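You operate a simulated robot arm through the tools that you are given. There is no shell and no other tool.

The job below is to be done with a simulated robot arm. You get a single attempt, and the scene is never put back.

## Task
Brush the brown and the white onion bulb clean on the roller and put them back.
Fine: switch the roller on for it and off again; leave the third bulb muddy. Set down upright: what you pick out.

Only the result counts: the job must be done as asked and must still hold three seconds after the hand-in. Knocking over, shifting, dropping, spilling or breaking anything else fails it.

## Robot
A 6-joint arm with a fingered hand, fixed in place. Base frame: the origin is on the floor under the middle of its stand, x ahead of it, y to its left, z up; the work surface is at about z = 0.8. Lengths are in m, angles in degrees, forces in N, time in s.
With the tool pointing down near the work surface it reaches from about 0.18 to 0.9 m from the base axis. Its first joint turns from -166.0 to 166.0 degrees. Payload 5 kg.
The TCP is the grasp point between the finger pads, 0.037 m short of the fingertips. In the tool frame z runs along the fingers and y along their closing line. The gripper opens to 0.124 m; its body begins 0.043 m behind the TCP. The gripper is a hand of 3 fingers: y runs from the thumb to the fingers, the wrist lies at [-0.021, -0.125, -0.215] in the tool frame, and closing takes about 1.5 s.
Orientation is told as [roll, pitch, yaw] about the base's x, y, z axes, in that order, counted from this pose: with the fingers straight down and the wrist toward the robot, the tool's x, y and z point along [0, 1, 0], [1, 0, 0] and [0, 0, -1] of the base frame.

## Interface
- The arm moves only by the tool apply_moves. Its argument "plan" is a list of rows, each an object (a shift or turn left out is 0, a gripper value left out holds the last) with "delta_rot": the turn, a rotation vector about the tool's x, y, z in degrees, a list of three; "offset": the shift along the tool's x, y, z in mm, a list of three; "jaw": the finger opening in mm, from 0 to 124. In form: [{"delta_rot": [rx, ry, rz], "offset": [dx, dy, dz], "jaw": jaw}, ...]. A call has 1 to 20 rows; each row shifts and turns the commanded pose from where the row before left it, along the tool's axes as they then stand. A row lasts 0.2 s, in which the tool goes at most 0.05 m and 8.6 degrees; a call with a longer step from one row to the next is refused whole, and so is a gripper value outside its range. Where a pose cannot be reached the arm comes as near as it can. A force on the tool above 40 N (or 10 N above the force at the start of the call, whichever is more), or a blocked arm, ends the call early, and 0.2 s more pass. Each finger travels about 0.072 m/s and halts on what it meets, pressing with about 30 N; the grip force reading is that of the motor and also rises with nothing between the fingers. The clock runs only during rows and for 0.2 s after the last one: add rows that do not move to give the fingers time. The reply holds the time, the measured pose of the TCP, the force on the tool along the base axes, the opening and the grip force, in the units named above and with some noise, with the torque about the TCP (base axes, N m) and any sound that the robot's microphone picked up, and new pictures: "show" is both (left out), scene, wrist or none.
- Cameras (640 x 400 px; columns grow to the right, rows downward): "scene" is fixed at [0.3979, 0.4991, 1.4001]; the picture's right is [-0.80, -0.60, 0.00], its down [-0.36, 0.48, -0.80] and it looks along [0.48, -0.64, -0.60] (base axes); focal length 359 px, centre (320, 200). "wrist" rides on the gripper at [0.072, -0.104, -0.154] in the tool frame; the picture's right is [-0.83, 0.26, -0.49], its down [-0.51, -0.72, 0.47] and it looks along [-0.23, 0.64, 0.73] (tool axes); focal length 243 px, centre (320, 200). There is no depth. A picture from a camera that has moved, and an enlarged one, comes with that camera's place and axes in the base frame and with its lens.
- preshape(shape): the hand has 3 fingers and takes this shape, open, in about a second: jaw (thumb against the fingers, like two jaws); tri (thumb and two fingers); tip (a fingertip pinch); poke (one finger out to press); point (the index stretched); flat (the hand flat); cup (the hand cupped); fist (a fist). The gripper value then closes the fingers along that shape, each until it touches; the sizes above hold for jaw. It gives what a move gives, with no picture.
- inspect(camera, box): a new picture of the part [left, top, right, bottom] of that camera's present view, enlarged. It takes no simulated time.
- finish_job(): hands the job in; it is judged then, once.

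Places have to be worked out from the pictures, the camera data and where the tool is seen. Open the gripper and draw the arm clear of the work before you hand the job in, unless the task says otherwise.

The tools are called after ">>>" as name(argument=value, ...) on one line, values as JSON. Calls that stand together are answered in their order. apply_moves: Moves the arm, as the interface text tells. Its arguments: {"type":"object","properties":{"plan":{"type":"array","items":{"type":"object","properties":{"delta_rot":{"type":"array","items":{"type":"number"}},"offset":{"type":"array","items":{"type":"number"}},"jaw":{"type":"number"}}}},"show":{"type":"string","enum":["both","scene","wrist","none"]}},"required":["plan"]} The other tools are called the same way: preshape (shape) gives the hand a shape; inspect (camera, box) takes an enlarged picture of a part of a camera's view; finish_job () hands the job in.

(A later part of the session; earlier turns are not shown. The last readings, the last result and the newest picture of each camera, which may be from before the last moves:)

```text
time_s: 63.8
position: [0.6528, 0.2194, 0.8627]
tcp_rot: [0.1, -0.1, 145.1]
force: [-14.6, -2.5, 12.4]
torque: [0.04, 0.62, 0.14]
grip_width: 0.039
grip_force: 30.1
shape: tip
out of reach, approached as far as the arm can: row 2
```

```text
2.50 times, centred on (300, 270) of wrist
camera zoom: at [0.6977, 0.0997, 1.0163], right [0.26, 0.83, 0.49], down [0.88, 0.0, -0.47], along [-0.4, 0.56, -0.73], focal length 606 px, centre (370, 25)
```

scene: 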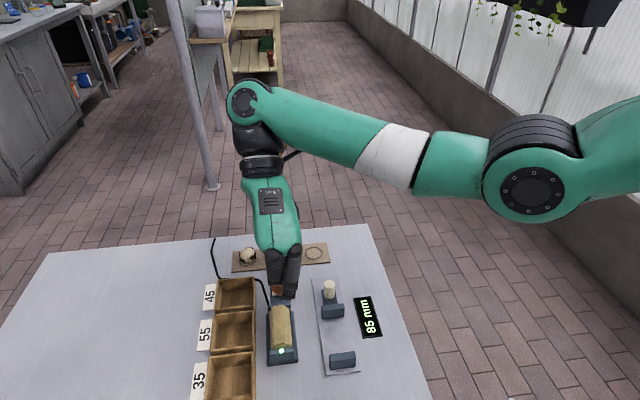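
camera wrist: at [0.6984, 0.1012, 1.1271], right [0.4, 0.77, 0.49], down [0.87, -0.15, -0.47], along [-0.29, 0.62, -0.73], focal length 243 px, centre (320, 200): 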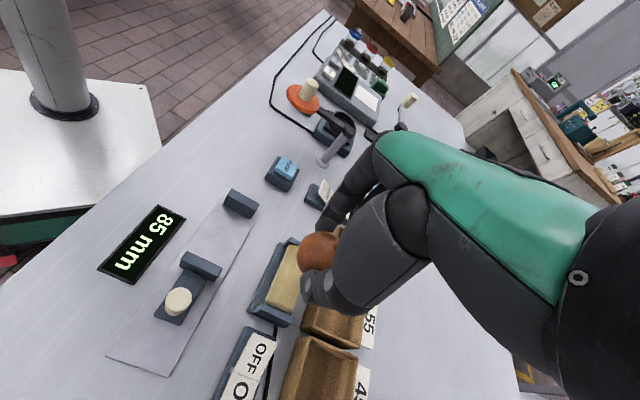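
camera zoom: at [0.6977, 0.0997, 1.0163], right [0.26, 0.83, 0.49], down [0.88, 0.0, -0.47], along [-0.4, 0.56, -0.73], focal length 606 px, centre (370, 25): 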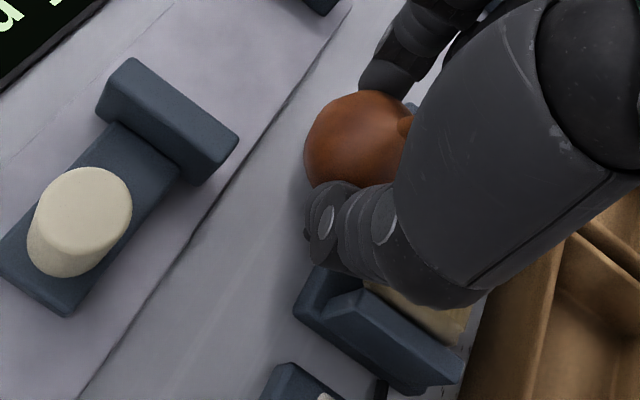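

The retreat was limited by reach, and the thumb is probably resting against the end bracket. Turning the yaw back toward 120 while lifting slightly moves the thumb away, so I'll do that.

>>> apply_moves(plan=[{"delta_rot": [0, 0, 5], "offset": [0, 0, -3]}, {"delta_rot": [0, 0, 5], "offset": [0, 0, -3]}, {"delta_rot": [0, 0, 5], "offset": [0, 0, -3]}, {"delta_rot": [0, 0, 5], "offset": [0, 0, -3]}, {"delta_rot": [0, 0, 5], "offset": [3, 0, -3]}, {}], show="none")

>>> inspect(camera="wrist", box=[220, 190, 380, 350])

```text
time_s: 64.4
position: [0.6611, 0.2166, 0.8622]
tcp_rot: [0.9, -0.6, 136.7]
force: [-16.5, -13.2, 19.8]
torque: [-0.32, 0.65, 0.15]
grip_width: 0.0391
grip_force: 30.3
shape: tip
out of reach, approached as far as the arm can: row 1, 2
stopped in row 2: the force on the tool passed its limit at 43 N (the readings are from after the stop); the commanded pose is now the measured one
```

```text
2.50 times, centred on (300, 270) of wrist
camera zoom: at [0.6903, 0.0936, 1.0163], right [0.39, 0.79, 0.48], down [0.86, -0.13, -0.49], along [-0.32, 0.61, -0.73], focal length 606 px, centre (370, 25)
```

zoom: 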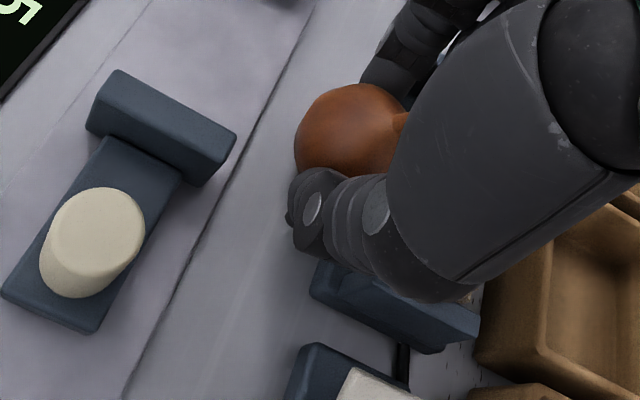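

The command is re-based to the current pose. I'll lift straight up in small steps to free the hand from the roller.

>>> apply_moves(plan=[{"offset": [0, 0, -5]}, {"offset": [0, 0, -5]}], show="none")

```text
time_s: 65.0
position: [0.6629, 0.2167, 0.8687]
tcp_rot: [0.9, -0.8, 136.7]
force: [-22.2, -17.1, -0.3]
torque: [-0.64, 0.75, 0.19]
grip_width: 0.0384
grip_force: 30.2
shape: tip
out of reach, approached as far as the arm can: row 2
```

I'm still partly constrained by reach. I'll try a pure rotation back (yaw decreasing) with no translation, to see if the arm frees up.

>>> apply_moves(plan=[{"delta_rot": [0, 0, 4]}], show="scene")

>>> inspect(camera="scene", box=[250, 260, 350, 360])

```text
time_s: 65.4
position: [0.6705, 0.2199, 0.8676]
tcp_rot: [1.0, -0.7, 132.8]
force: [-24.6, -22.5, 3.2]
torque: [-0.76, 0.75, -0.02]
grip_width: 0.0366
grip_force: 30.2
shape: tip
out of reach, approached as far as the arm can: row 1
```

scene: 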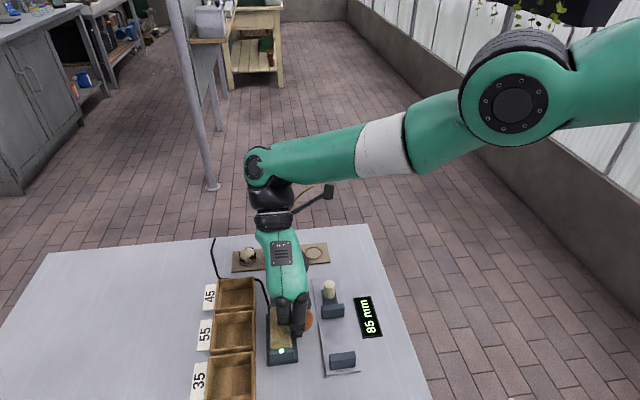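

```text
4.00 times, centred on (300, 310) of scene
camera zoom: at [0.3979, 0.4991, 1.4001], right [-0.8, -0.6, 0.0], down [-0.36, 0.48, -0.8], along [0.48, -0.64, -0.6], focal length 1435 px, centre (400, -240)
```

zoom: 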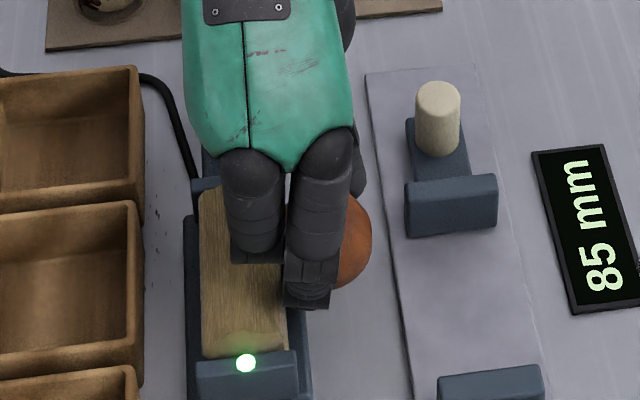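

The arm drifted toward the roller because of the reach limit, so I need to move away from it. I'll take single small rows: away from the roller plus up, with a little more yaw back.

>>> apply_moves(plan=[{"offset": [5, 0, -4]}], show="none")

```text
time_s: 65.8
position: [0.6705, 0.217, 0.8695]
tcp_rot: [0.9, -0.7, 132.6]
force: [-22.3, -20.5, 2.1]
torque: [-0.69, 0.71, 0.0]
grip_width: 0.0367
grip_force: 29.8
shape: tip
out of reach, approached as far as the arm can: row 1
```

The wrist sits at about 0.785 m radius: the arm is almost fully stretched, which explains the one-sided limit. A larger single step inward (toward the base, away from the roller) plus up should bend the elbow again, and the space there is free.

>>> apply_moves(plan=[{"offset": [34, 22, -15]}], show="scene")

>>> inspect(camera="scene", box=[250, 250, 360, 360])

```text
time_s: 66.2
position: [0.672, 0.2176, 0.8674]
tcp_rot: [0.7, -0.6, 132.7]
force: [-21.6, -21.4, 4.5]
torque: [-0.7, 0.69, -0.03]
grip_width: 0.0365
grip_force: 30.4
shape: tip
out of reach, approached as far as the arm can: row 1
```

scene: 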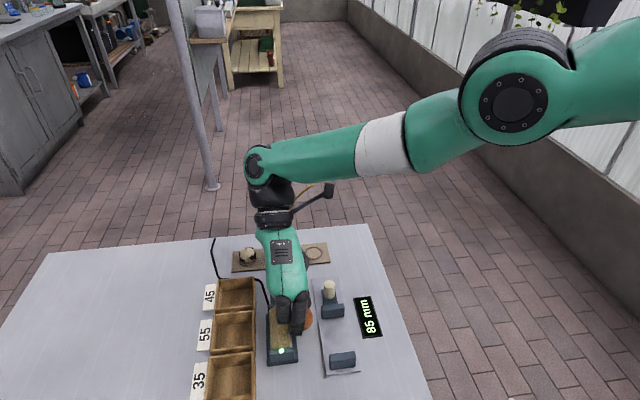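

```text
3.64 times, centred on (305, 305) of scene
camera zoom: at [0.3979, 0.4991, 1.4001], right [-0.8, -0.6, 0.0], down [-0.36, 0.48, -0.8], along [0.48, -0.64, -0.6], focal length 1304 px, centre (374, -182)
```

zoom: 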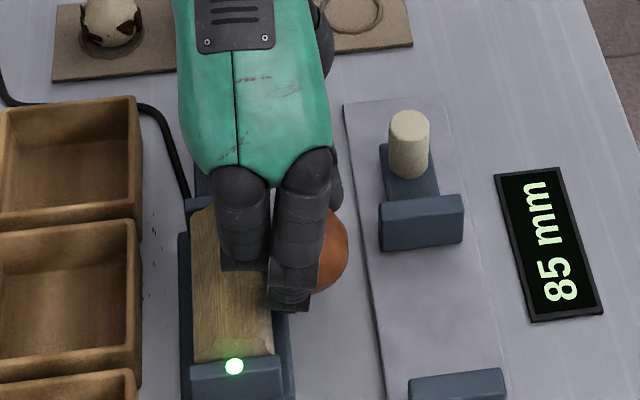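

Checking wrist distances: the arm is at its full-extension limit (about 0.86 m from the shoulder), so only motions tangential to that sphere work. Swinging sideways about the base (toward -y) both stays feasible and draws the bulb away from the roller, so I'll do that in small rows.

>>> apply_moves(plan=[{"offset": [4.1, -6.8, 0]}, {"offset": [4.1, -6.8, 0]}], show="none")

```text
time_s: 66.8
position: [0.6778, 0.2039, 0.8671]
tcp_rot: [0.5, -0.3, 132.6]
force: [-8.8, -7.1, 0.6]
torque: [-0.24, 0.26, 0.03]
grip_width: 0.0361
grip_force: 30.0
shape: tip
```

That worked: the force dropped to 11 N and the arm was not flagged. I'll continue sideways to clear the roller completely.

>>> apply_moves(plan=[{"offset": [4.1, -6.8, 0]}, {"offset": [4.1, -6.8, 0]}], show="none")

>>> inspect(camera="scene", box=[250, 250, 360, 360])

>>> inspect(camera="wrist", box=[220, 190, 380, 350])

```text
time_s: 67.4
position: [0.6801, 0.1874, 0.8664]
tcp_rot: [0.5, -0.4, 132.6]
force: [-9.0, -3.6, -2.3]
torque: [-0.1, 0.27, 0.1]
grip_width: 0.0369
grip_force: 29.3
shape: tip
```

```text
3.64 times, centred on (305, 305) of scene
camera zoom: at [0.3979, 0.4991, 1.4001], right [-0.8, -0.6, 0.0], down [-0.36, 0.48, -0.8], along [0.48, -0.64, -0.6], focal length 1304 px, centre (374, -182)
```

zoom: 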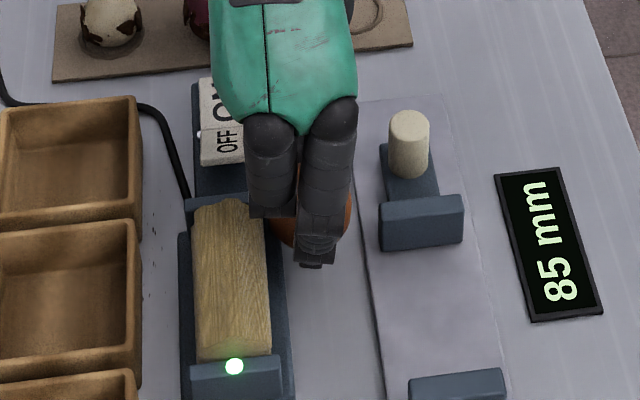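

```text
2.50 times, centred on (300, 270) of wrist
camera zoom: at [0.7, 0.0622, 1.0206], right [0.44, 0.76, 0.48], down [0.86, -0.19, -0.48], along [-0.27, 0.63, -0.73], focal length 606 px, centre (370, 25)
```

zoom: 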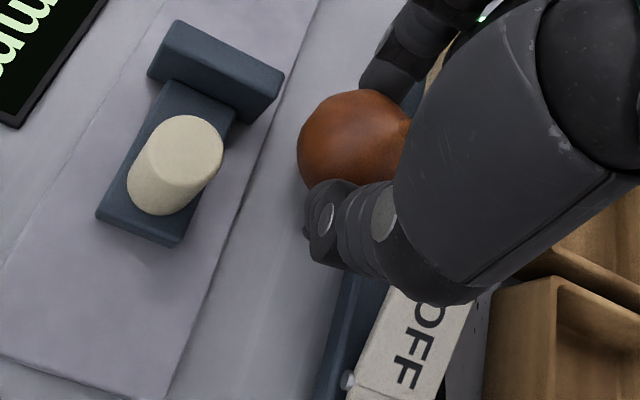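

The bulb is almost clear, with a light residual touch of about 10 N near the bracket, and the roller stand has not moved in the image. I'll go two more sideways rows with a small lift.

>>> apply_moves(plan=[{"offset": [4.1, -6.8, -2]}, {"offset": [4.1, -6.8, -2]}], show="none")

```text
time_s: 68.0
position: [0.6855, 0.1738, 0.871]
tcp_rot: [0.6, -0.3, 132.5]
force: [-0.1, -0.6, -1.5]
torque: [-0.02, -0.01, 0.01]
grip_width: 0.0369
grip_force: 30.4
shape: tip
```

The hand is free now (zero force). I'll lift up in small rows.

>>> apply_moves(plan=[{"offset": [0, 0, -8]}, {"offset": [0, 0, -8]}, {"offset": [0, 0, -8]}], show="none")

```text
time_s: 68.8
position: [0.6903, 0.1736, 0.8904]
tcp_rot: [0.8, -0.5, 132.6]
force: [0.1, 0.1, -0.7]
torque: [-0.01, -0.03, 0.0]
grip_width: 0.0369
grip_force: 30.0
shape: tip
out of reach, approached as far as the arm can: row 2
```

As predicted it drifts slightly outward as it rises, but it is free. I'll continue up, then rotate the yaw back so that the wrist can come inward.

>>> apply_moves(plan=[{"offset": [0, 0, -10]}, {"offset": [0, 0, -10]}, {"offset": [0, 0, -10]}, {"offset": [0, 0, -10]}], show="none")

>>> apply_moves(plan=[{"delta_rot": [0, 0, 8]}, {"delta_rot": [0, 0, 8]}, {"delta_rot": [0, 0, 8]}], show="both")

```text
time_s: 69.8
position: [0.7046, 0.1741, 0.9272]
tcp_rot: [0.8, -0.5, 132.7]
force: [0.5, 0.2, -0.4]
torque: [0.0, 0.02, 0.03]
grip_width: 0.0371
grip_force: 30.3
shape: tip
out of reach, approached as far as the arm can: row 1, 2, 3, 4
```

```text
time_s: 70.6
position: [0.7424, 0.1775, 0.9115]
tcp_rot: [1.0, -0.2, 108.5]
force: [-0.3, 0.4, -0.3]
torque: [-0.04, 0.01, 0.05]
grip_width: 0.0368
grip_force: 29.9
shape: tip
out of reach, approached as far as the arm can: row 1, 2, 3
camera wrist: at [0.7105, 0.0571, 1.0669], right [0.71, 0.51, 0.48], down [0.7, -0.52, -0.48], along [0.0, 0.68, -0.73], focal length 243 px, centre (320, 200)
```

scene: 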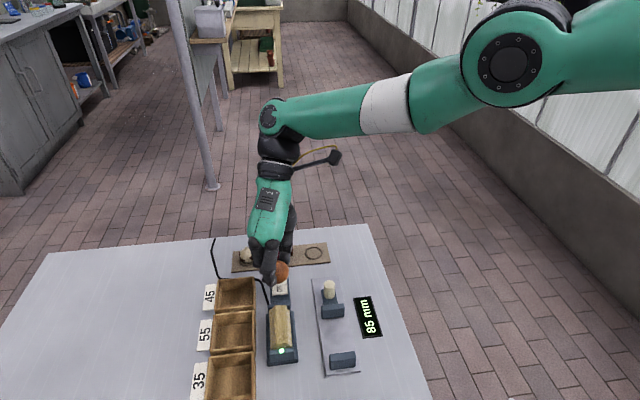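
wrist: 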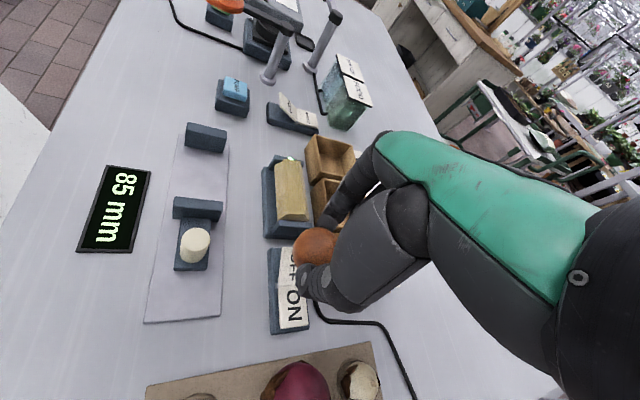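

The wrist is exactly on the 0.86 m extension sphere, which confirms the picture. Rising makes the elbow bend the right way, so I'll make larger upward rows with the bulb well clear of everything.

>>> apply_moves(plan=[{"offset": [0, 0, -30]}, {"offset": [0, 0, -45]}, {"offset": [0, 0, -45]}, {"offset": [0, 0, -45]}], show="none")

```text
time_s: 71.6
position: [0.7866, 0.181, 1.064]
tcp_rot: [1.0, 0.0, 108.7]
force: [0.3, 0.1, -1.3]
torque: [-0.01, 0.02, 0.01]
grip_width: 0.0368
grip_force: 30.3
shape: tip
out of reach, approached as far as the arm can: row 1, 2, 3, 4
```

It's still on the sphere, but well up and clear. Now I'll try a big inward-and-up step here.

>>> apply_moves(plan=[{"offset": [38, 10, -22]}, {"offset": [38, 10, -22]}], show="scene")

```text
time_s: 72.2
position: [0.7909, 0.1859, 1.0971]
tcp_rot: [0.9, -0.2, 108.7]
force: [-0.4, -0.2, -0.7]
torque: [0.02, -0.04, 0.03]
grip_width: 0.0371
grip_force: 29.6
shape: tip
out of reach, approached as far as the arm can: row 1, 2
```

scene: 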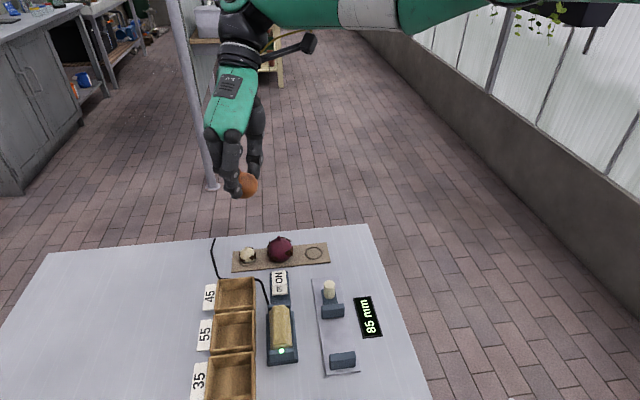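

It's still stuck because plain lifts do not bend the elbow. A pitch of the hand that swings the wrist back toward the base does call for elbow bend, so I'll tilt about 24° that way here in free space.

>>> apply_moves(plan=[{"delta_rot": [2.5, -7.5, 0]}, {"delta_rot": [2.5, -7.5, 0]}, {"delta_rot": [2.5, -7.5, 0]}], show="none")

```text
time_s: 73.0
position: [0.8803, 0.1948, 1.0862]
tcp_rot: [-21.8, 7.2, 107.3]
force: [-0.4, -0.3, -0.4]
torque: [0.01, 0.0, -0.01]
grip_width: 0.037
grip_force: 30.0
shape: tip
out of reach, approached as far as the arm can: row 1, 2, 3
```

The TCP swung outward while the wrist stayed put. Now, with the wrist angles changed, I'll try the inward pull again.

>>> apply_moves(plan=[{"offset": [39.7, 9.2, -17]}, {"offset": [39.7, 9.2, -17]}], show="none")

```text
time_s: 73.6
position: [0.88, 0.199, 1.0728]
tcp_rot: [-21.6, 7.1, 107.3]
force: [1.1, 0.2, -0.6]
torque: [-0.01, 0.02, 0.03]
grip_width: 0.0369
grip_force: 30.2
shape: tip
out of reach, approached as far as the arm can: row 1, 2
```

The wrist is still pinned at full extension. I'll try the opposite combination: tilting the hand back the other way about the wrist while pulling inward at the same time.

>>> apply_moves(plan=[{"delta_rot": [-2.5, 7.5, 0], "offset": [40, 9.2, -17]}, {"delta_rot": [-2.5, 7.5, 0], "offset": [41, 10, -12]}, {"delta_rot": [-2.5, 7.5, 0], "offset": [42, 10, -6]}], show="scene")

```text
time_s: 74.4
position: [0.7851, 0.1869, 1.0681]
tcp_rot: [1.0, -0.1, 108.7]
force: [-0.1, -0.3, -0.7]
torque: [0.04, 0.03, 0.04]
grip_width: 0.0369
grip_force: 30.1
shape: tip
out of reach, approached as far as the arm can: row 1, 2, 3
```

scene: 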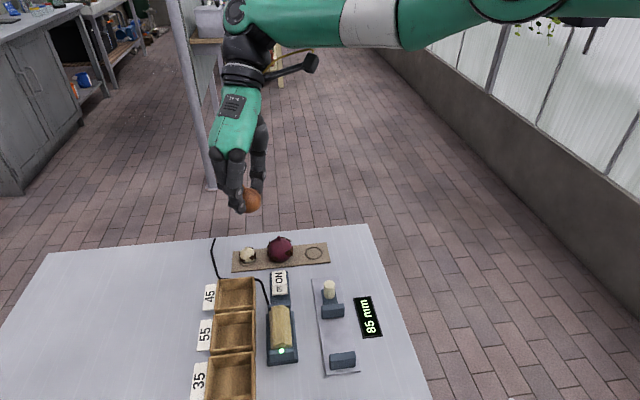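

It's still pinned. I'll repeat the inward pull over several rows so that any small elbow bend can grow; the space toward the base is empty at this height.

>>> apply_moves(plan=[{"offset": [43, 10.4, -8]}, {"offset": [43, 10.4, -8]}, {"offset": [43, 10.4, -8]}, {"offset": [43, 10.4, -8]}, {"offset": [43, 10.4, -8]}], show="none")

```text
time_s: 75.6
position: [0.7867, 0.189, 1.07]
tcp_rot: [0.9, -0.1, 108.7]
force: [-0.2, -0.5, -1.9]
torque: [-0.02, -0.01, 0.03]
grip_width: 0.0365
grip_force: 30.2
shape: tip
out of reach, approached as far as the arm can: row 1, 2, 3, 4, 5
```

There's no growth. Lifting straightens the elbow, so lowering should bend it: I'll move down about 110 mm (still well above everything) with an inward component and see if it releases.

>>> apply_moves(plan=[{"offset": [24, 6, 38]}, {"offset": [24, 6, 38]}, {"offset": [24, 6, 30]}], show="none")

```text
time_s: 76.4
position: [0.7569, 0.1867, 0.9546]
tcp_rot: [0.9, -0.1, 108.7]
force: [0.1, 0.6, -0.2]
torque: [-0.01, -0.01, -0.02]
grip_width: 0.0366
grip_force: 29.9
shape: tip
out of reach, approached as far as the arm can: row 1, 2, 3
```

It's still pinned, because at this yaw the pitch is taken by the last joint alone. I'll go up a bit and rotate the hand back to about yaw 0, where the elbow shares the pitch motion.

>>> apply_moves(plan=[{"offset": [0, 0, -40]}, {"offset": [0, 0, -40]}, {"delta_rot": [0, 0, 8]}, {"delta_rot": [0, 0, 8]}, {"delta_rot": [0, 0, 8]}, {"delta_rot": [0, 0, 8]}, {"delta_rot": [0, 0, 8]}], show="scene")

```text
time_s: 78.0
position: [0.8607, 0.1964, 1.0087]
tcp_rot: [0.8, 0.4, 68.5]
force: [0.3, 0.3, -0.2]
torque: [0.03, 0.01, -0.01]
grip_width: 0.037
grip_force: 30.1
shape: tip
out of reach, approached as far as the arm can: row 1, 2, 3, 4, 5, 6, 7
```

scene: 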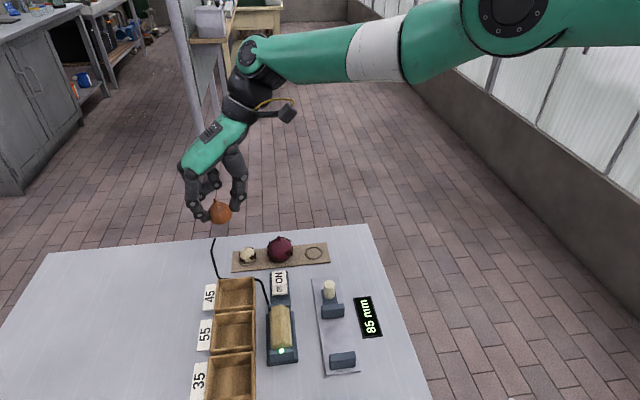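

I'll continue rotating to about yaw 4, with slight lift.

>>> apply_moves(plan=[{"delta_rot": [0, 0, 8], "offset": [0, 0, -6]}, {"delta_rot": [0, 0, 8], "offset": [0, 0, -6]}, {"delta_rot": [0, 0, 8], "offset": [0, 0, -6]}, {"delta_rot": [0, 0, 8], "offset": [0, 0, -6]}, {"delta_rot": [0, 0, 8], "offset": [0, 0, -6]}, {"delta_rot": [0, 0, 8], "offset": [0, 0, -6]}, {"delta_rot": [0, 0, 8], "offset": [0, 0, -6]}, {"delta_rot": [0, 0, 8], "offset": [0, 0, -6]}], show="scene")

```text
time_s: 79.8
position: [0.947, 0.2068, 1.0353]
tcp_rot: [-0.1, 0.8, 4.6]
force: [1.0, -0.1, -0.7]
torque: [0.01, 0.02, -0.01]
grip_width: 0.0367
grip_force: 29.6
shape: tip
out of reach, approached as far as the arm can: row 1, 2, 3, 4, 5, 6, 7, 8
```

scene: 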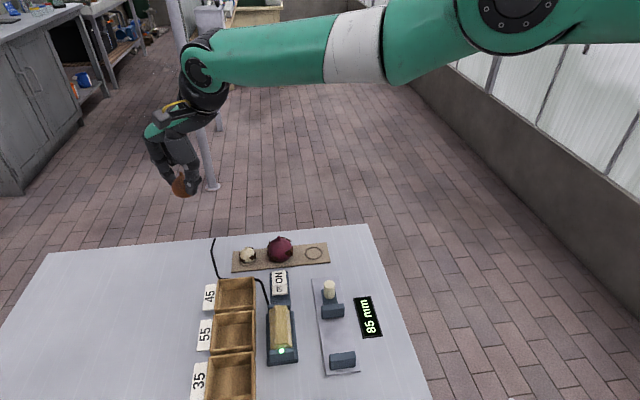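

The palm is now in the arm's plane. I'll pitch the hand about the TCP so that the wrist is asked to come inward and down while the elbow takes part.

>>> apply_moves(plan=[{"delta_rot": [-8, 1, 0]}, {"delta_rot": [-8, 1, 0]}], show="none")

```text
time_s: 80.4
position: [0.9868, 0.2198, 1.0251]
tcp_rot: [2.0, -15.3, 4.4]
force: [-0.5, -0.7, -0.4]
torque: [0.03, 0.01, 0.01]
grip_width: 0.0367
grip_force: 29.8
shape: tip
out of reach, approached as far as the arm can: row 1, 2
```

Still on the sphere. I'll try the opposite pitch, with an inward pull so the wrist target stays inside the reachable region.

>>> apply_moves(plan=[{"delta_rot": [8, -1, 0], "offset": [-3, -45, 0]}, {"delta_rot": [8, -1, 0], "offset": [-3, -45, 0]}, {"delta_rot": [8, -1, 0], "offset": [-3, -45, 0]}, {"delta_rot": [8, -1, 0], "offset": [-3, -45, 0]}], show="scene")

```text
time_s: 81.4
position: [0.8751, 0.2102, 0.9991]
tcp_rot: [-2.2, 17.2, 4.3]
force: [-0.2, -0.4, -0.8]
torque: [0.0, -0.01, 0.02]
grip_width: 0.0366
grip_force: 30.0
shape: tip
out of reach, approached as far as the arm can: row 1, 2, 3, 4
```

scene: 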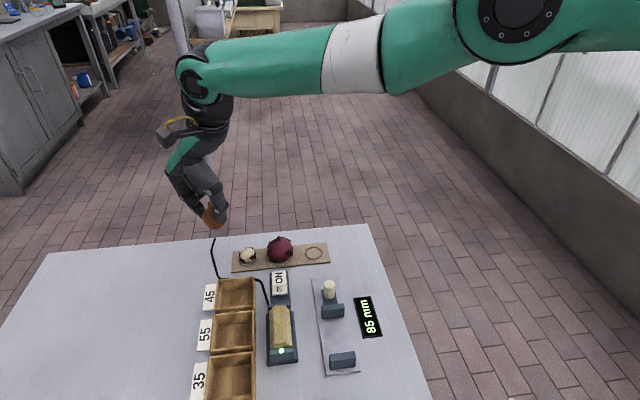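

I think the elbow may be slightly past straight, in which case every inward pull pushes it against its stop. I'll pitch the hand purely about the wrist point (no radial demand), in the sense that bends the elbow the natural way.

>>> apply_moves(plan=[{"delta_rot": [-8, 1, 0], "offset": [4.5, 28.2, -19.8]}, {"delta_rot": [-8, 1, 0], "offset": [4.5, 28.2, -19.8]}, {"delta_rot": [-8, 1, 0], "offset": [4.5, 28.2, -19.8]}, {"delta_rot": [-8, 1, 0], "offset": [4.5, 28.2, -19.8]}], show="none")

```text
time_s: 82.4
position: [0.9941, 0.2376, 1.0674]
tcp_rot: [1.9, -15.2, 4.3]
force: [0.6, 0.5, -0.2]
torque: [-0.02, 0.02, -0.02]
grip_width: 0.0366
grip_force: 30.0
shape: tip
out of reach, approached as far as the arm can: row 2
```

Only one row was flagged this time, so the elbow may have moved. I'll try pulling inward again in modest steps.

>>> apply_moves(plan=[{"offset": [-2.8, -17.5, -9.3]}, {"offset": [-2.8, -17.5, -9.3]}, {"offset": [-2.8, -17.5, -9.3]}], show="none")

```text
time_s: 83.2
position: [0.9938, 0.2362, 1.0673]
tcp_rot: [2.0, -15.3, 4.4]
force: [-0.3, 1.5, -0.7]
torque: [0.01, 0.0, 0.04]
grip_width: 0.0365
grip_force: 29.7
shape: tip
out of reach, approached as far as the arm can: row 1, 2, 3
```

Not yet. I'll do the mirror image: pitch about the wrist the other way over a larger angle, then pull inward.

>>> apply_moves(plan=[{"delta_rot": [8, -1, 0], "offset": [-4, -30, 17.8]}, {"delta_rot": [8, -1, 0], "offset": [-4, -30, 17.8]}, {"delta_rot": [8, -1, 0], "offset": [-4, -30, 17.8]}, {"delta_rot": [8, -1, 0], "offset": [-4, -30, 17.8]}, {"delta_rot": [8, -1, 0], "offset": [-4, -30, 17.8]}, {"delta_rot": [8, -1, 0], "offset": [-4, -30, 17.8]}], show="none")

```text
time_s: 84.6
position: [0.8076, 0.1944, 0.9817]
tcp_rot: [-4.6, 32.8, 3.3]
force: [-0.1, -0.8, 0.1]
torque: [-0.02, -0.02, -0.01]
grip_width: 0.0368
grip_force: 30.2
shape: tip
out of reach, approached as far as the arm can: row 4, 6
```

Now I'll pull inward from this tilted pose.

>>> apply_moves(plan=[{"offset": [-2.8, -18.8, 6.9]}, {"offset": [-2.8, -18.8, 6.9]}, {"offset": [-2.8, -18.8, 6.9]}], show="none")

```text
time_s: 85.4
position: [0.806, 0.1962, 0.9798]
tcp_rot: [-4.6, 32.9, 3.2]
force: [0.0, 0.2, -0.5]
torque: [-0.01, 0.01, 0.02]
grip_width: 0.0364
grip_force: 29.8
shape: tip
out of reach, approached as far as the arm can: row 1, 2, 3
```

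It's still locked radially. If the solver ignores the radial direction near full extension, a long pitch about the wrist should let the elbow wander out of that zone, so I'll pitch the hand outward about the wrist over many rows in the free space beyond the table.

>>> apply_moves(plan=[{"delta_rot": [-8, 1, 0], "offset": [3.9, 28.6, -19.8]}, {"delta_rot": [-8, 1, 0], "offset": [3.9, 28.6, -19.8]}, {"delta_rot": [-8, 1, 0], "offset": [3.9, 28.6, -19.8]}, {"delta_rot": [-8, 1, 0], "offset": [3.9, 28.6, -19.8]}, {"delta_rot": [-8, 1, 0], "offset": [3.9, 28.6, -19.8]}, {"delta_rot": [-8, 1, 0], "offset": [3.9, 28.6, -19.8]}, {"delta_rot": [-8, 1, 0], "offset": [3.9, 28.6, -19.8]}, {"delta_rot": [-8, 1, 0], "offset": [3.9, 28.6, -19.8]}, {"delta_rot": [-8, 1, 0], "offset": [3.9, 28.6, -19.8]}], show="scene")

```text
time_s: 87.4
position: [1.0448, 0.2506, 1.1443]
tcp_rot: [6.3, -39.1, 2.5]
force: [1.0, 0.4, 0.4]
torque: [-0.03, 0.03, 0.01]
grip_width: 0.0359
grip_force: 29.5
shape: tip
```

scene: 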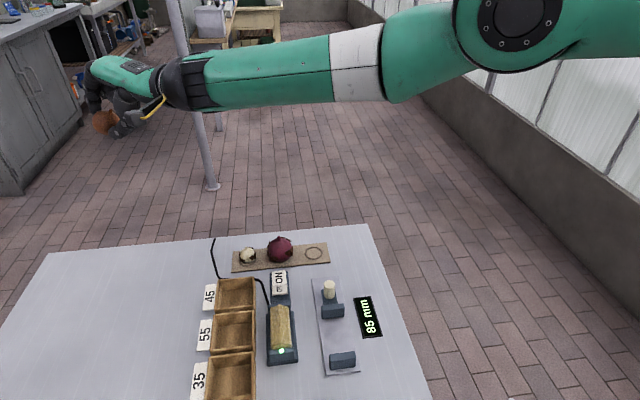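

No rows were flagged this time and the hand is nearly in line with the forearm. I'll test the inward pull here.

>>> apply_moves(plan=[{"offset": [-3, -12.2, -15.9]}, {"offset": [-3, -12.2, -15.9]}, {"offset": [-3, -12.2, -15.9]}], show="none")

```text
time_s: 88.2
position: [1.0447, 0.2499, 1.144]
tcp_rot: [5.8, -39.2, 2.6]
force: [-0.3, -0.4, -1.1]
torque: [0.01, -0.01, -0.01]
grip_width: 0.0362
grip_force: 30.1
shape: tip
out of reach, approached as far as the arm can: row 1, 2, 3
```

From the images the elbow disc now lies slightly above the shoulder-wrist line, so the elbow has gone a few degrees past straight onto its stop. To bring it back I must first pull outward (to straight), then pitch the hand outward about the wrist (which bends it the natural way) with tiny inward increments. First I'll pitch back to make room.

>>> apply_moves(plan=[{"delta_rot": [8, -1, 0], "offset": [-3.8, -31.2, 15.7]}, {"delta_rot": [8, -1, 0], "offset": [-3.8, -31.2, 15.7]}, {"delta_rot": [8, -1, 0], "offset": [-3.8, -31.2, 15.7]}, {"delta_rot": [8, -1, 0], "offset": [-3.8, -31.2, 15.7]}, {"delta_rot": [8, -1, 0], "offset": [-3.8, -31.2, 15.7]}, {"delta_rot": [8, -1, 0], "offset": [-3.8, -31.2, 15.7]}, {"delta_rot": [8, -1, 0], "offset": [-3.8, -31.2, 15.7]}], show="none")

```text
time_s: 89.8
position: [0.8728, 0.2151, 0.9854]
tcp_rot: [-2.2, 16.8, 4.3]
force: [-0.5, -0.2, 0.1]
torque: [0.02, -0.01, 0.0]
grip_width: 0.0359
grip_force: 30.0
shape: tip
```

Now I'll pull outward to straighten, then pitch naturally about the wrist.

>>> apply_moves(plan=[{"offset": [1.7, 12, -0.7]}, {"offset": [1.7, 12, -0.7]}, {"delta_rot": [-8, 1, 0], "offset": [3.8, 28.5, -19.9]}, {"delta_rot": [-8, 1, 0], "offset": [3.8, 28.3, -19.9]}, {"delta_rot": [-8, 1, 0], "offset": [3.7, 28, -20]}, {"delta_rot": [-8, 1, 0], "offset": [3.6, 27.5, -20.3]}], show="none")

>>> apply_moves(plan=[{"offset": [-1.1, -7, -3.9]}, {"offset": [-1.1, -7, -3.9]}, {"offset": [-1.1, -7, -3.9]}], show="none")

```text
time_s: 91.2
position: [0.9867, 0.2385, 1.0541]
tcp_rot: [2.0, -15.3, 4.4]
force: [-0.5, -0.1, -1.2]
torque: [0.01, 0.0, -0.01]
grip_width: 0.0356
grip_force: 30.1
shape: tip
out of reach, approached as far as the arm can: row 1, 2
```

```text
time_s: 92.0
position: [0.9653, 0.2336, 1.0593]
tcp_rot: [1.8, -15.2, 4.4]
force: [-0.8, -0.2, -0.8]
torque: [0.02, -0.02, 0.03]
grip_width: 0.0355
grip_force: 30.0
shape: tip
```

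It's unlocked: the wrist now moves inward freely. I'll pull further in by about 10 cm to get well away from the limit.

>>> apply_moves(plan=[{"offset": [-3.4, -23.2, -6.3]}, {"offset": [-3.4, -23.2, -6.3]}, {"offset": [-3.4, -23.2, -6.3]}, {"offset": [-3.4, -23.2, -6.3]}, {"delta_rot": [8, -1, 0]}, {"delta_rot": [7, -1, 0]}, {}], show="both")

>>> inspect(camera="scene", box=[140, 120, 280, 260])

>>> inspect(camera="wrist", box=[230, 180, 370, 310])

```text
time_s: 93.6
position: [0.8702, 0.2122, 1.0612]
tcp_rot: [-0.1, -0.3, 4.6]
force: [0.0, 0.1, 0.0]
torque: [0.0, 0.0, -0.02]
grip_width: 0.0362
grip_force: 29.6
shape: tip
camera wrist: at [0.7608, 0.2755, 1.2136], right [0.33, -0.81, 0.49], down [-0.68, -0.56, -0.47], along [0.66, -0.18, -0.73], focal length 243 px, centre (320, 200)
```

scene: 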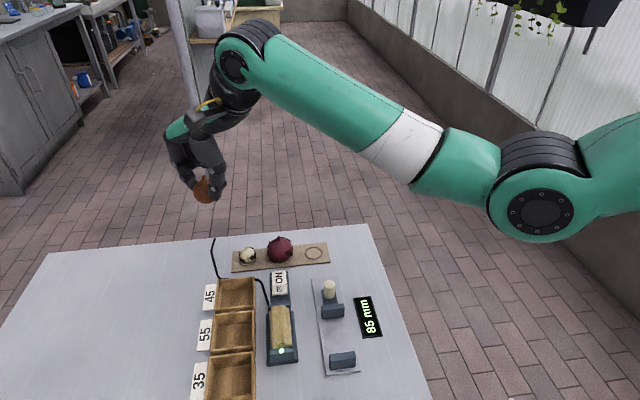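
wrist: 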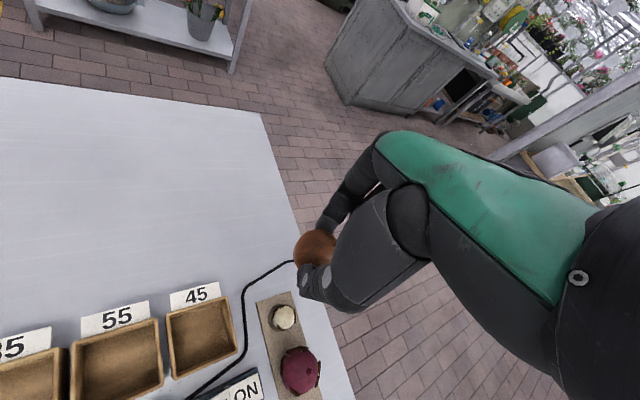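

```text
2.86 times, centred on (210, 190) of scene
camera zoom: at [0.3979, 0.4991, 1.4001], right [-0.8, -0.6, 0.0], down [-0.36, 0.48, -0.8], along [0.48, -0.64, -0.6], focal length 1025 px, centre (634, 229)
```

zoom: 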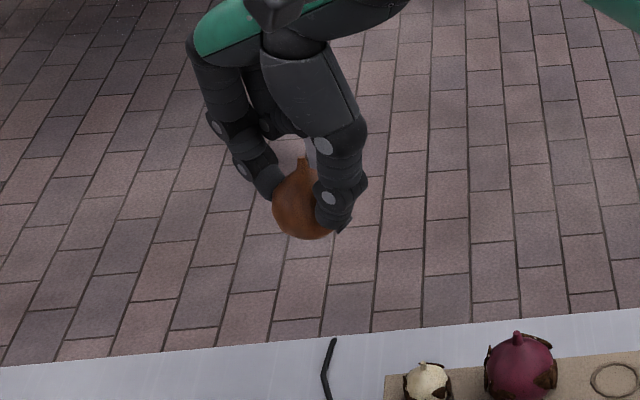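

```text
3.08 times, centred on (300, 245) of wrist
camera zoom: at [0.7608, 0.2755, 1.2136], right [0.33, -0.81, 0.49], down [-0.68, -0.56, -0.47], along [0.66, -0.18, -0.73], focal length 746 px, centre (382, 62)
```

zoom: 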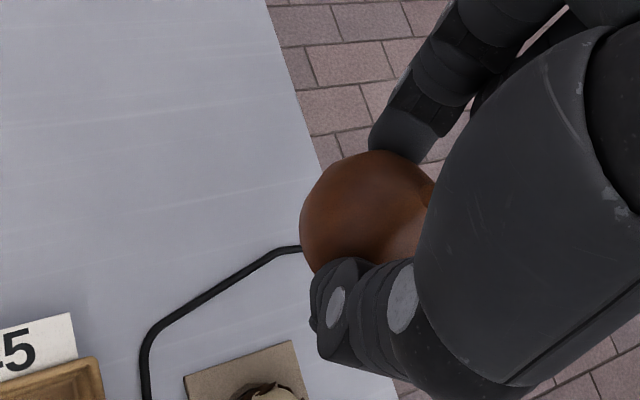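

The arm has normal elbow bend again, the bulb is still held upright, and I now know to keep the wrist closer than about 0.85 m from the shoulder point. I'll bring the hand to a free spot near the robot and turn it so the scene camera can see the other side of the bulb.

>>> apply_moves(plan=[{"offset": [-20, -37, 8]}, {"offset": [-20, -37, 8]}, {"offset": [-20, -37, 8]}, {"offset": [-20, -37, 8]}, {"offset": [-20, -37, 8]}, {"offset": [-20, -37, 8]}, {"offset": [-20, -37, 8]}, {"delta_rot": [0, 0, 8]}, {"delta_rot": [0, 0, 8]}, {"delta_rot": [0, 0, 8]}, {"delta_rot": [0, 0, 8]}, {"delta_rot": [0, 0, 8]}, {"delta_rot": [0, 0, 8]}, {"delta_rot": [0, 0, 8]}, {"delta_rot": [0, 0, 8]}, {"delta_rot": [0, 0, 8]}, {"delta_rot": [0, 0, 8]}, {"delta_rot": [0, 0, 8]}, {}], show="both")

>>> inspect(camera="scene", box=[280, 160, 440, 320])

```text
time_s: 97.6
position: [0.6542, 0.033, 0.9599]
tcp_rot: [0.3, -0.2, -83.4]
force: [-1.1, -0.2, -1.0]
torque: [0.01, 0.05, 0.0]
grip_width: 0.0356
grip_force: 30.6
shape: tip
out of reach, approached as far as the arm can: row 17, 18
camera wrist: at [0.7123, 0.1449, 1.1146], right [-0.8, -0.36, 0.49], down [-0.58, 0.66, -0.48], along [-0.15, -0.67, -0.73], focal length 243 px, centre (320, 200)
```

scene: 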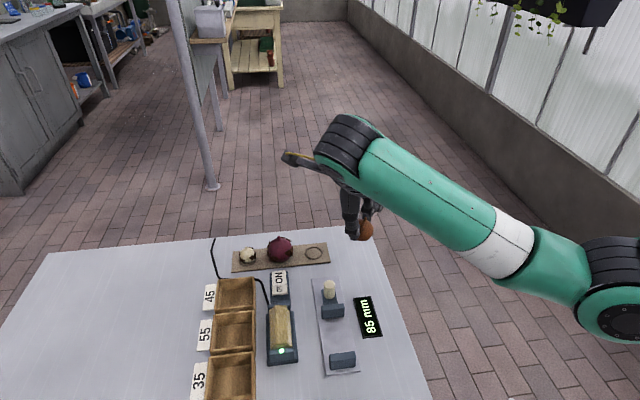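
wrist: 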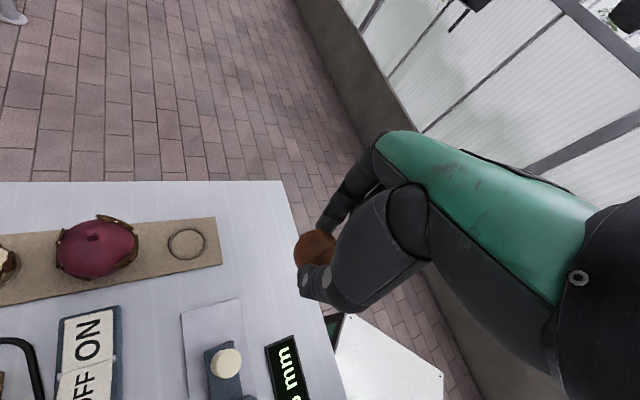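

```text
2.50 times, centred on (360, 240) of scene
camera zoom: at [0.3979, 0.4991, 1.4001], right [-0.8, -0.6, 0.0], down [-0.36, 0.48, -0.8], along [0.48, -0.64, -0.6], focal length 897 px, centre (220, 100)
```

zoom: 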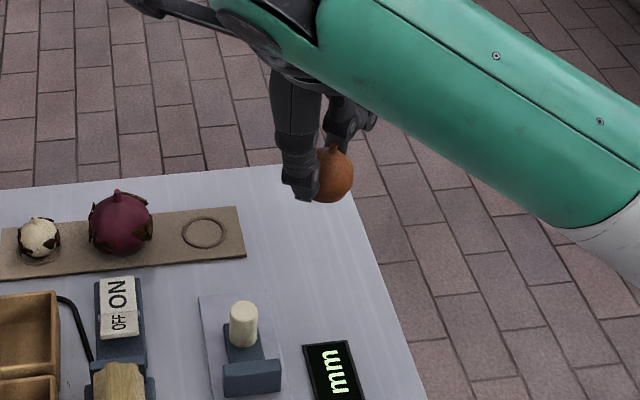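

Near yaw -80 a limit shows up again, so I'll stop rotating there. The visible flank of the bulb looks clean, so I'll zoom in.

>>> inspect(camera="scene", box=[345, 210, 385, 245])

>>> inspect(camera="wrist", box=[280, 210, 360, 290])

```text
11.43 times, centred on (365, 228) of scene
camera zoom: at [0.3979, 0.4991, 1.4001], right [-0.8, -0.6, 0.0], down [-0.36, 0.48, -0.8], along [0.48, -0.64, -0.6], focal length 4100 px, centre (-194, -114)
```

zoom: 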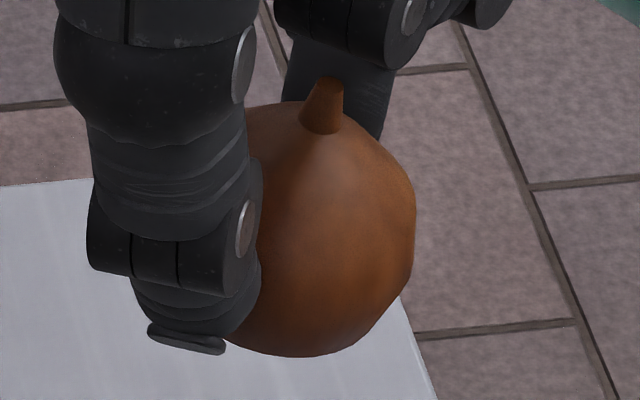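

```text
5.00 times, centred on (320, 250) of wrist
camera zoom: at [0.7123, 0.1449, 1.1146], right [-0.8, -0.36, 0.49], down [-0.58, 0.66, -0.48], along [-0.15, -0.67, -0.73], focal length 1213 px, centre (320, -50)
```

zoom: 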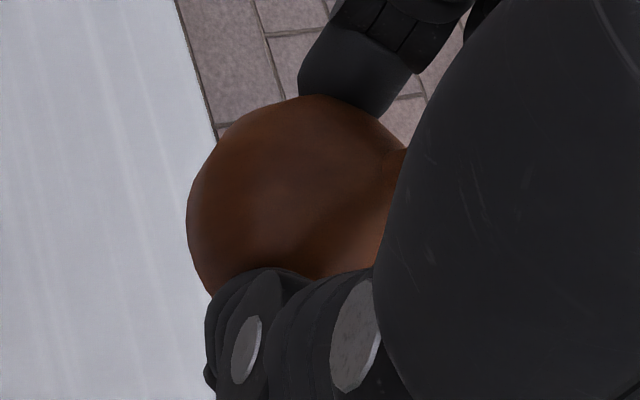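

The bulb's other side shows no mud. Before returning it, I'll compare its place in the hand with the image right after the grasp (same wrist box as then).

>>> inspect(camera="wrist", box=[220, 160, 420, 360])

>>> apply_moves(plan=[{"delta_rot": [0, 0, -8]}, {"delta_rot": [0, 0, -8]}, {}], show="none")

```text
2.00 times, centred on (320, 260) of wrist
camera zoom: at [0.7123, 0.1449, 1.1146], right [-0.8, -0.36, 0.49], down [-0.58, 0.66, -0.48], along [-0.15, -0.67, -0.73], focal length 485 px, centre (320, 80)
```

zoom: 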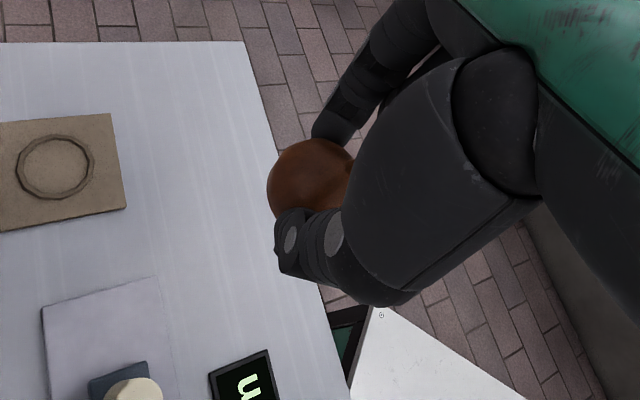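

```text
time_s: 98.4
position: [0.6521, 0.0323, 0.9594]
tcp_rot: [0.3, -0.2, -67.2]
force: [-0.3, -0.4, 0.4]
torque: [0.01, 0.0, 0.0]
grip_width: 0.036
grip_force: 29.7
shape: tip
```

The bulb sits in the hand exactly as at the grasp. I'll rotate to yaw -30 and move above its seat.

>>> apply_moves(plan=[{"delta_rot": [0, 0, -8]}, {"delta_rot": [0, 0, -8]}, {"delta_rot": [0, 0, -8]}, {"delta_rot": [0, 0, -8]}, {"delta_rot": [0, 0, -5.2]}, {"offset": [22.5, 30.7, 10]}, {"offset": [22.5, 30.7, 10]}, {"offset": [22.6, 30.7, 10]}, {}], show="none")

>>> inspect(camera="scene", box=[270, 180, 370, 290])

>>> inspect(camera="wrist", box=[220, 160, 420, 360])

```text
time_s: 100.4
position: [0.7667, 0.0466, 0.933]
tcp_rot: [-0.1, -0.2, -30.2]
force: [0.9, -0.6, -0.7]
torque: [-0.02, 0.0, 0.0]
grip_width: 0.0354
grip_force: 30.1
shape: tip
```

```text
3.64 times, centred on (320, 235) of scene
camera zoom: at [0.3979, 0.4991, 1.4001], right [-0.8, -0.6, 0.0], down [-0.36, 0.48, -0.8], along [0.48, -0.64, -0.6], focal length 1304 px, centre (320, 73)
```

zoom: 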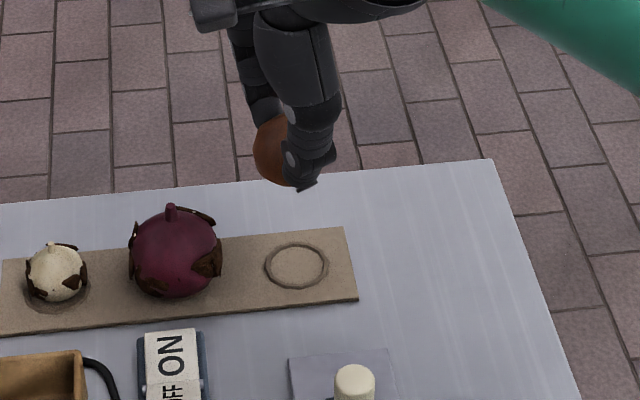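

```text
2.00 times, centred on (320, 260) of wrist
camera zoom: at [0.7127, 0.1612, 1.0852], right [-0.19, -0.85, 0.49], down [-0.88, -0.08, -0.47], along [0.44, -0.52, -0.73], focal length 485 px, centre (320, 80)
```

zoom: 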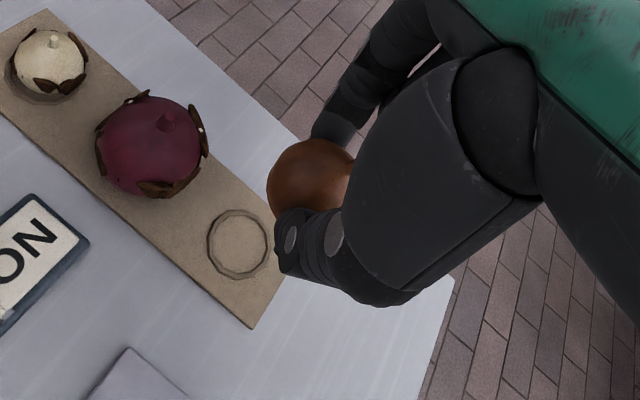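

The seat ring appears in the same spot as when I lifted off, so alignment is good to 1-2 mm. I'll lower gently to just above the grasp height.

>>> apply_moves(plan=[{"offset": [-1.5, 0, 25]}, {"offset": [0, 0, 25]}, {"offset": [0, 0, 18]}, {"offset": [0, 0, 6]}, {}], show="none")

>>> apply_moves(plan=[{"offset": [0, 0, 2]}, {"offset": [0, 0, 1]}, {}], show="none")

>>> inspect(camera="scene", box=[280, 210, 360, 280])

>>> inspect(camera="wrist", box=[220, 160, 420, 360])

```text
time_s: 101.6
position: [0.7676, 0.0436, 0.8586]
tcp_rot: [0.1, -0.3, -30.2]
force: [-0.7, 2.1, 7.1]
torque: [0.05, 0.0, -0.01]
grip_width: 0.0361
grip_force: 29.7
shape: tip
```

```text
time_s: 102.4
position: [0.7675, 0.0454, 0.8555]
tcp_rot: [0.3, -0.5, -30.1]
force: [2.1, 6.2, 24.9]
torque: [0.03, -0.18, 0.04]
grip_width: 0.0374
grip_force: 30.3
shape: tip
```

```text
5.71 times, centred on (320, 245) of scene
camera zoom: at [0.3979, 0.4991, 1.4001], right [-0.8, -0.6, 0.0], down [-0.36, 0.48, -0.8], along [0.48, -0.64, -0.6], focal length 2050 px, centre (320, -57)
```

zoom: 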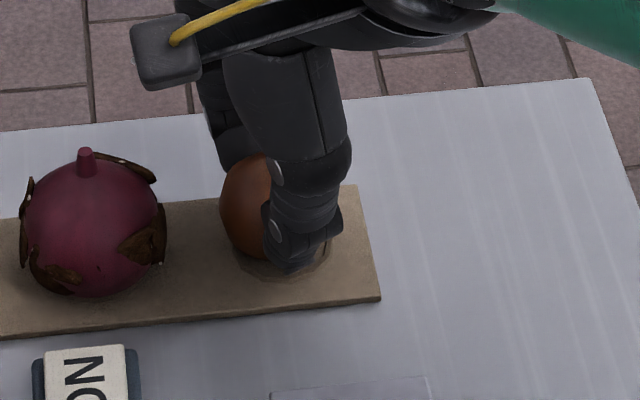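

```text
2.00 times, centred on (320, 260) of wrist
camera zoom: at [0.7131, 0.16, 1.0093], right [-0.2, -0.85, 0.49], down [-0.87, -0.08, -0.48], along [0.45, -0.52, -0.73], focal length 485 px, centre (320, 80)
```

zoom: 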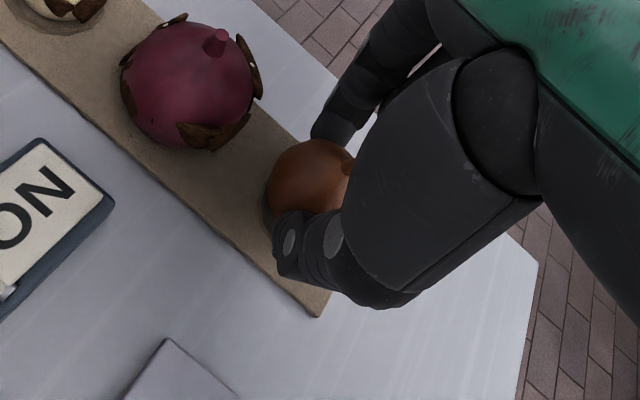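

I feel 25 N at z = 0.8555, with a sideways component toward +y, so the bulb is riding on the rim on its -y side. I'll lift slightly, shift about 3 mm toward +y, and lower again.

>>> apply_moves(plan=[{"offset": [0, 0, -4]}, {"offset": [3, -0.7, 0]}, {}, {"offset": [0, 0, 2]}, {}], show="none")

```text
time_s: 103.6
position: [0.7679, 0.0473, 0.856]
tcp_rot: [0.2, -0.3, -30.2]
force: [0.9, -0.5, 16.8]
torque: [-0.21, -0.18, -0.03]
grip_width: 0.0372
grip_force: 29.8
shape: tip
```

The lateral force is gone, with 17 N vertical at z = 0.856. I'll check visually where the bulb sits relative to the ring.

>>> inspect(camera="scene", box=[295, 225, 335, 265])

>>> inspect(camera="wrist", box=[280, 210, 360, 290])

```text
10.00 times, centred on (315, 245) of scene
camera zoom: at [0.3979, 0.4991, 1.4001], right [-0.8, -0.6, 0.0], down [-0.36, 0.48, -0.8], along [0.48, -0.64, -0.6], focal length 3587 px, centre (370, -250)
```

zoom: 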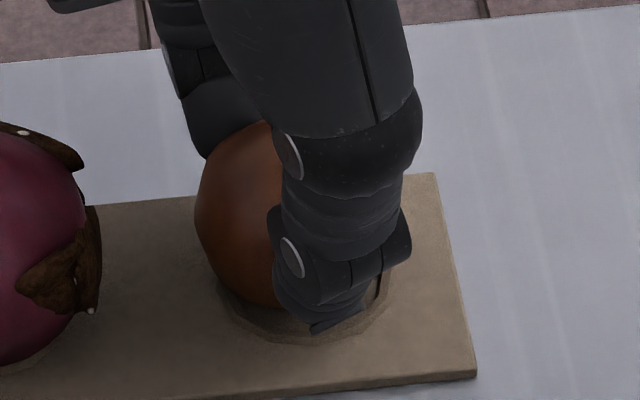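

```text
5.00 times, centred on (320, 250) of wrist
camera zoom: at [0.7139, 0.1619, 1.0093], right [-0.19, -0.85, 0.49], down [-0.88, -0.08, -0.48], along [0.44, -0.52, -0.73], focal length 1213 px, centre (320, -50)
```

zoom: 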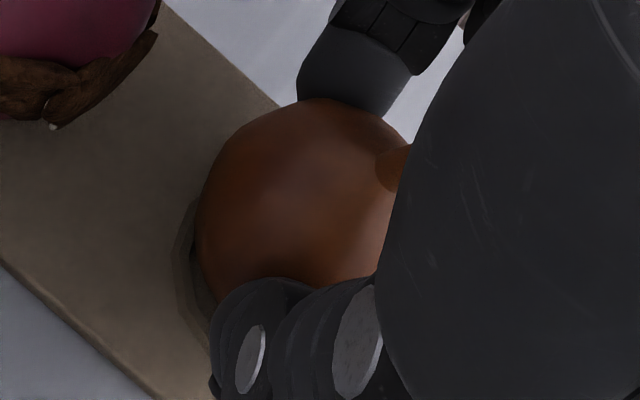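

The bulb is about 3-4 mm too far left in the image (toward +x,+y) and riding high on the rim, matching the TCP being off by (+2.2, +2.5) mm from the grasp position. I'll lift a little and shift exactly back.

>>> apply_moves(plan=[{"offset": [0, 0, -4]}, {"offset": [-3.3, -0.7, -1]}, {}, {}], show="none")

```text
time_s: 104.6
position: [0.7641, 0.0453, 0.8606]
tcp_rot: [0.0, -0.2, -30.1]
force: [-0.6, -1.1, -0.8]
torque: [-0.03, 0.0, -0.02]
grip_width: 0.0373
grip_force: 29.6
shape: tip
```

I'm free of contact at (0.7641, 0.0453). I'll trim 1.5 mm and lower in 1.5 mm steps.

>>> apply_moves(plan=[{"offset": [0.4, 1.5, 0]}, {"offset": [0, 0, 1.5]}, {"offset": [0, 0, 1.5]}, {}], show="none")

>>> apply_moves(plan=[{"offset": [0, 0, 1.5]}, {"offset": [0, 0, 1.5]}, {}], show="none")

```text
time_s: 105.6
position: [0.7666, 0.0426, 0.8578]
tcp_rot: [0.0, -0.3, -30.1]
force: [-0.2, 0.1, -0.5]
torque: [-0.02, 0.03, 0.02]
grip_width: 0.0369
grip_force: 30.2
shape: tip
```

```text
time_s: 106.4
position: [0.7674, 0.0437, 0.8576]
tcp_rot: [0.2, -0.4, -30.3]
force: [-0.5, 2.6, 12.6]
torque: [-0.07, -0.05, 0.0]
grip_width: 0.0369
grip_force: 29.9
shape: tip
```

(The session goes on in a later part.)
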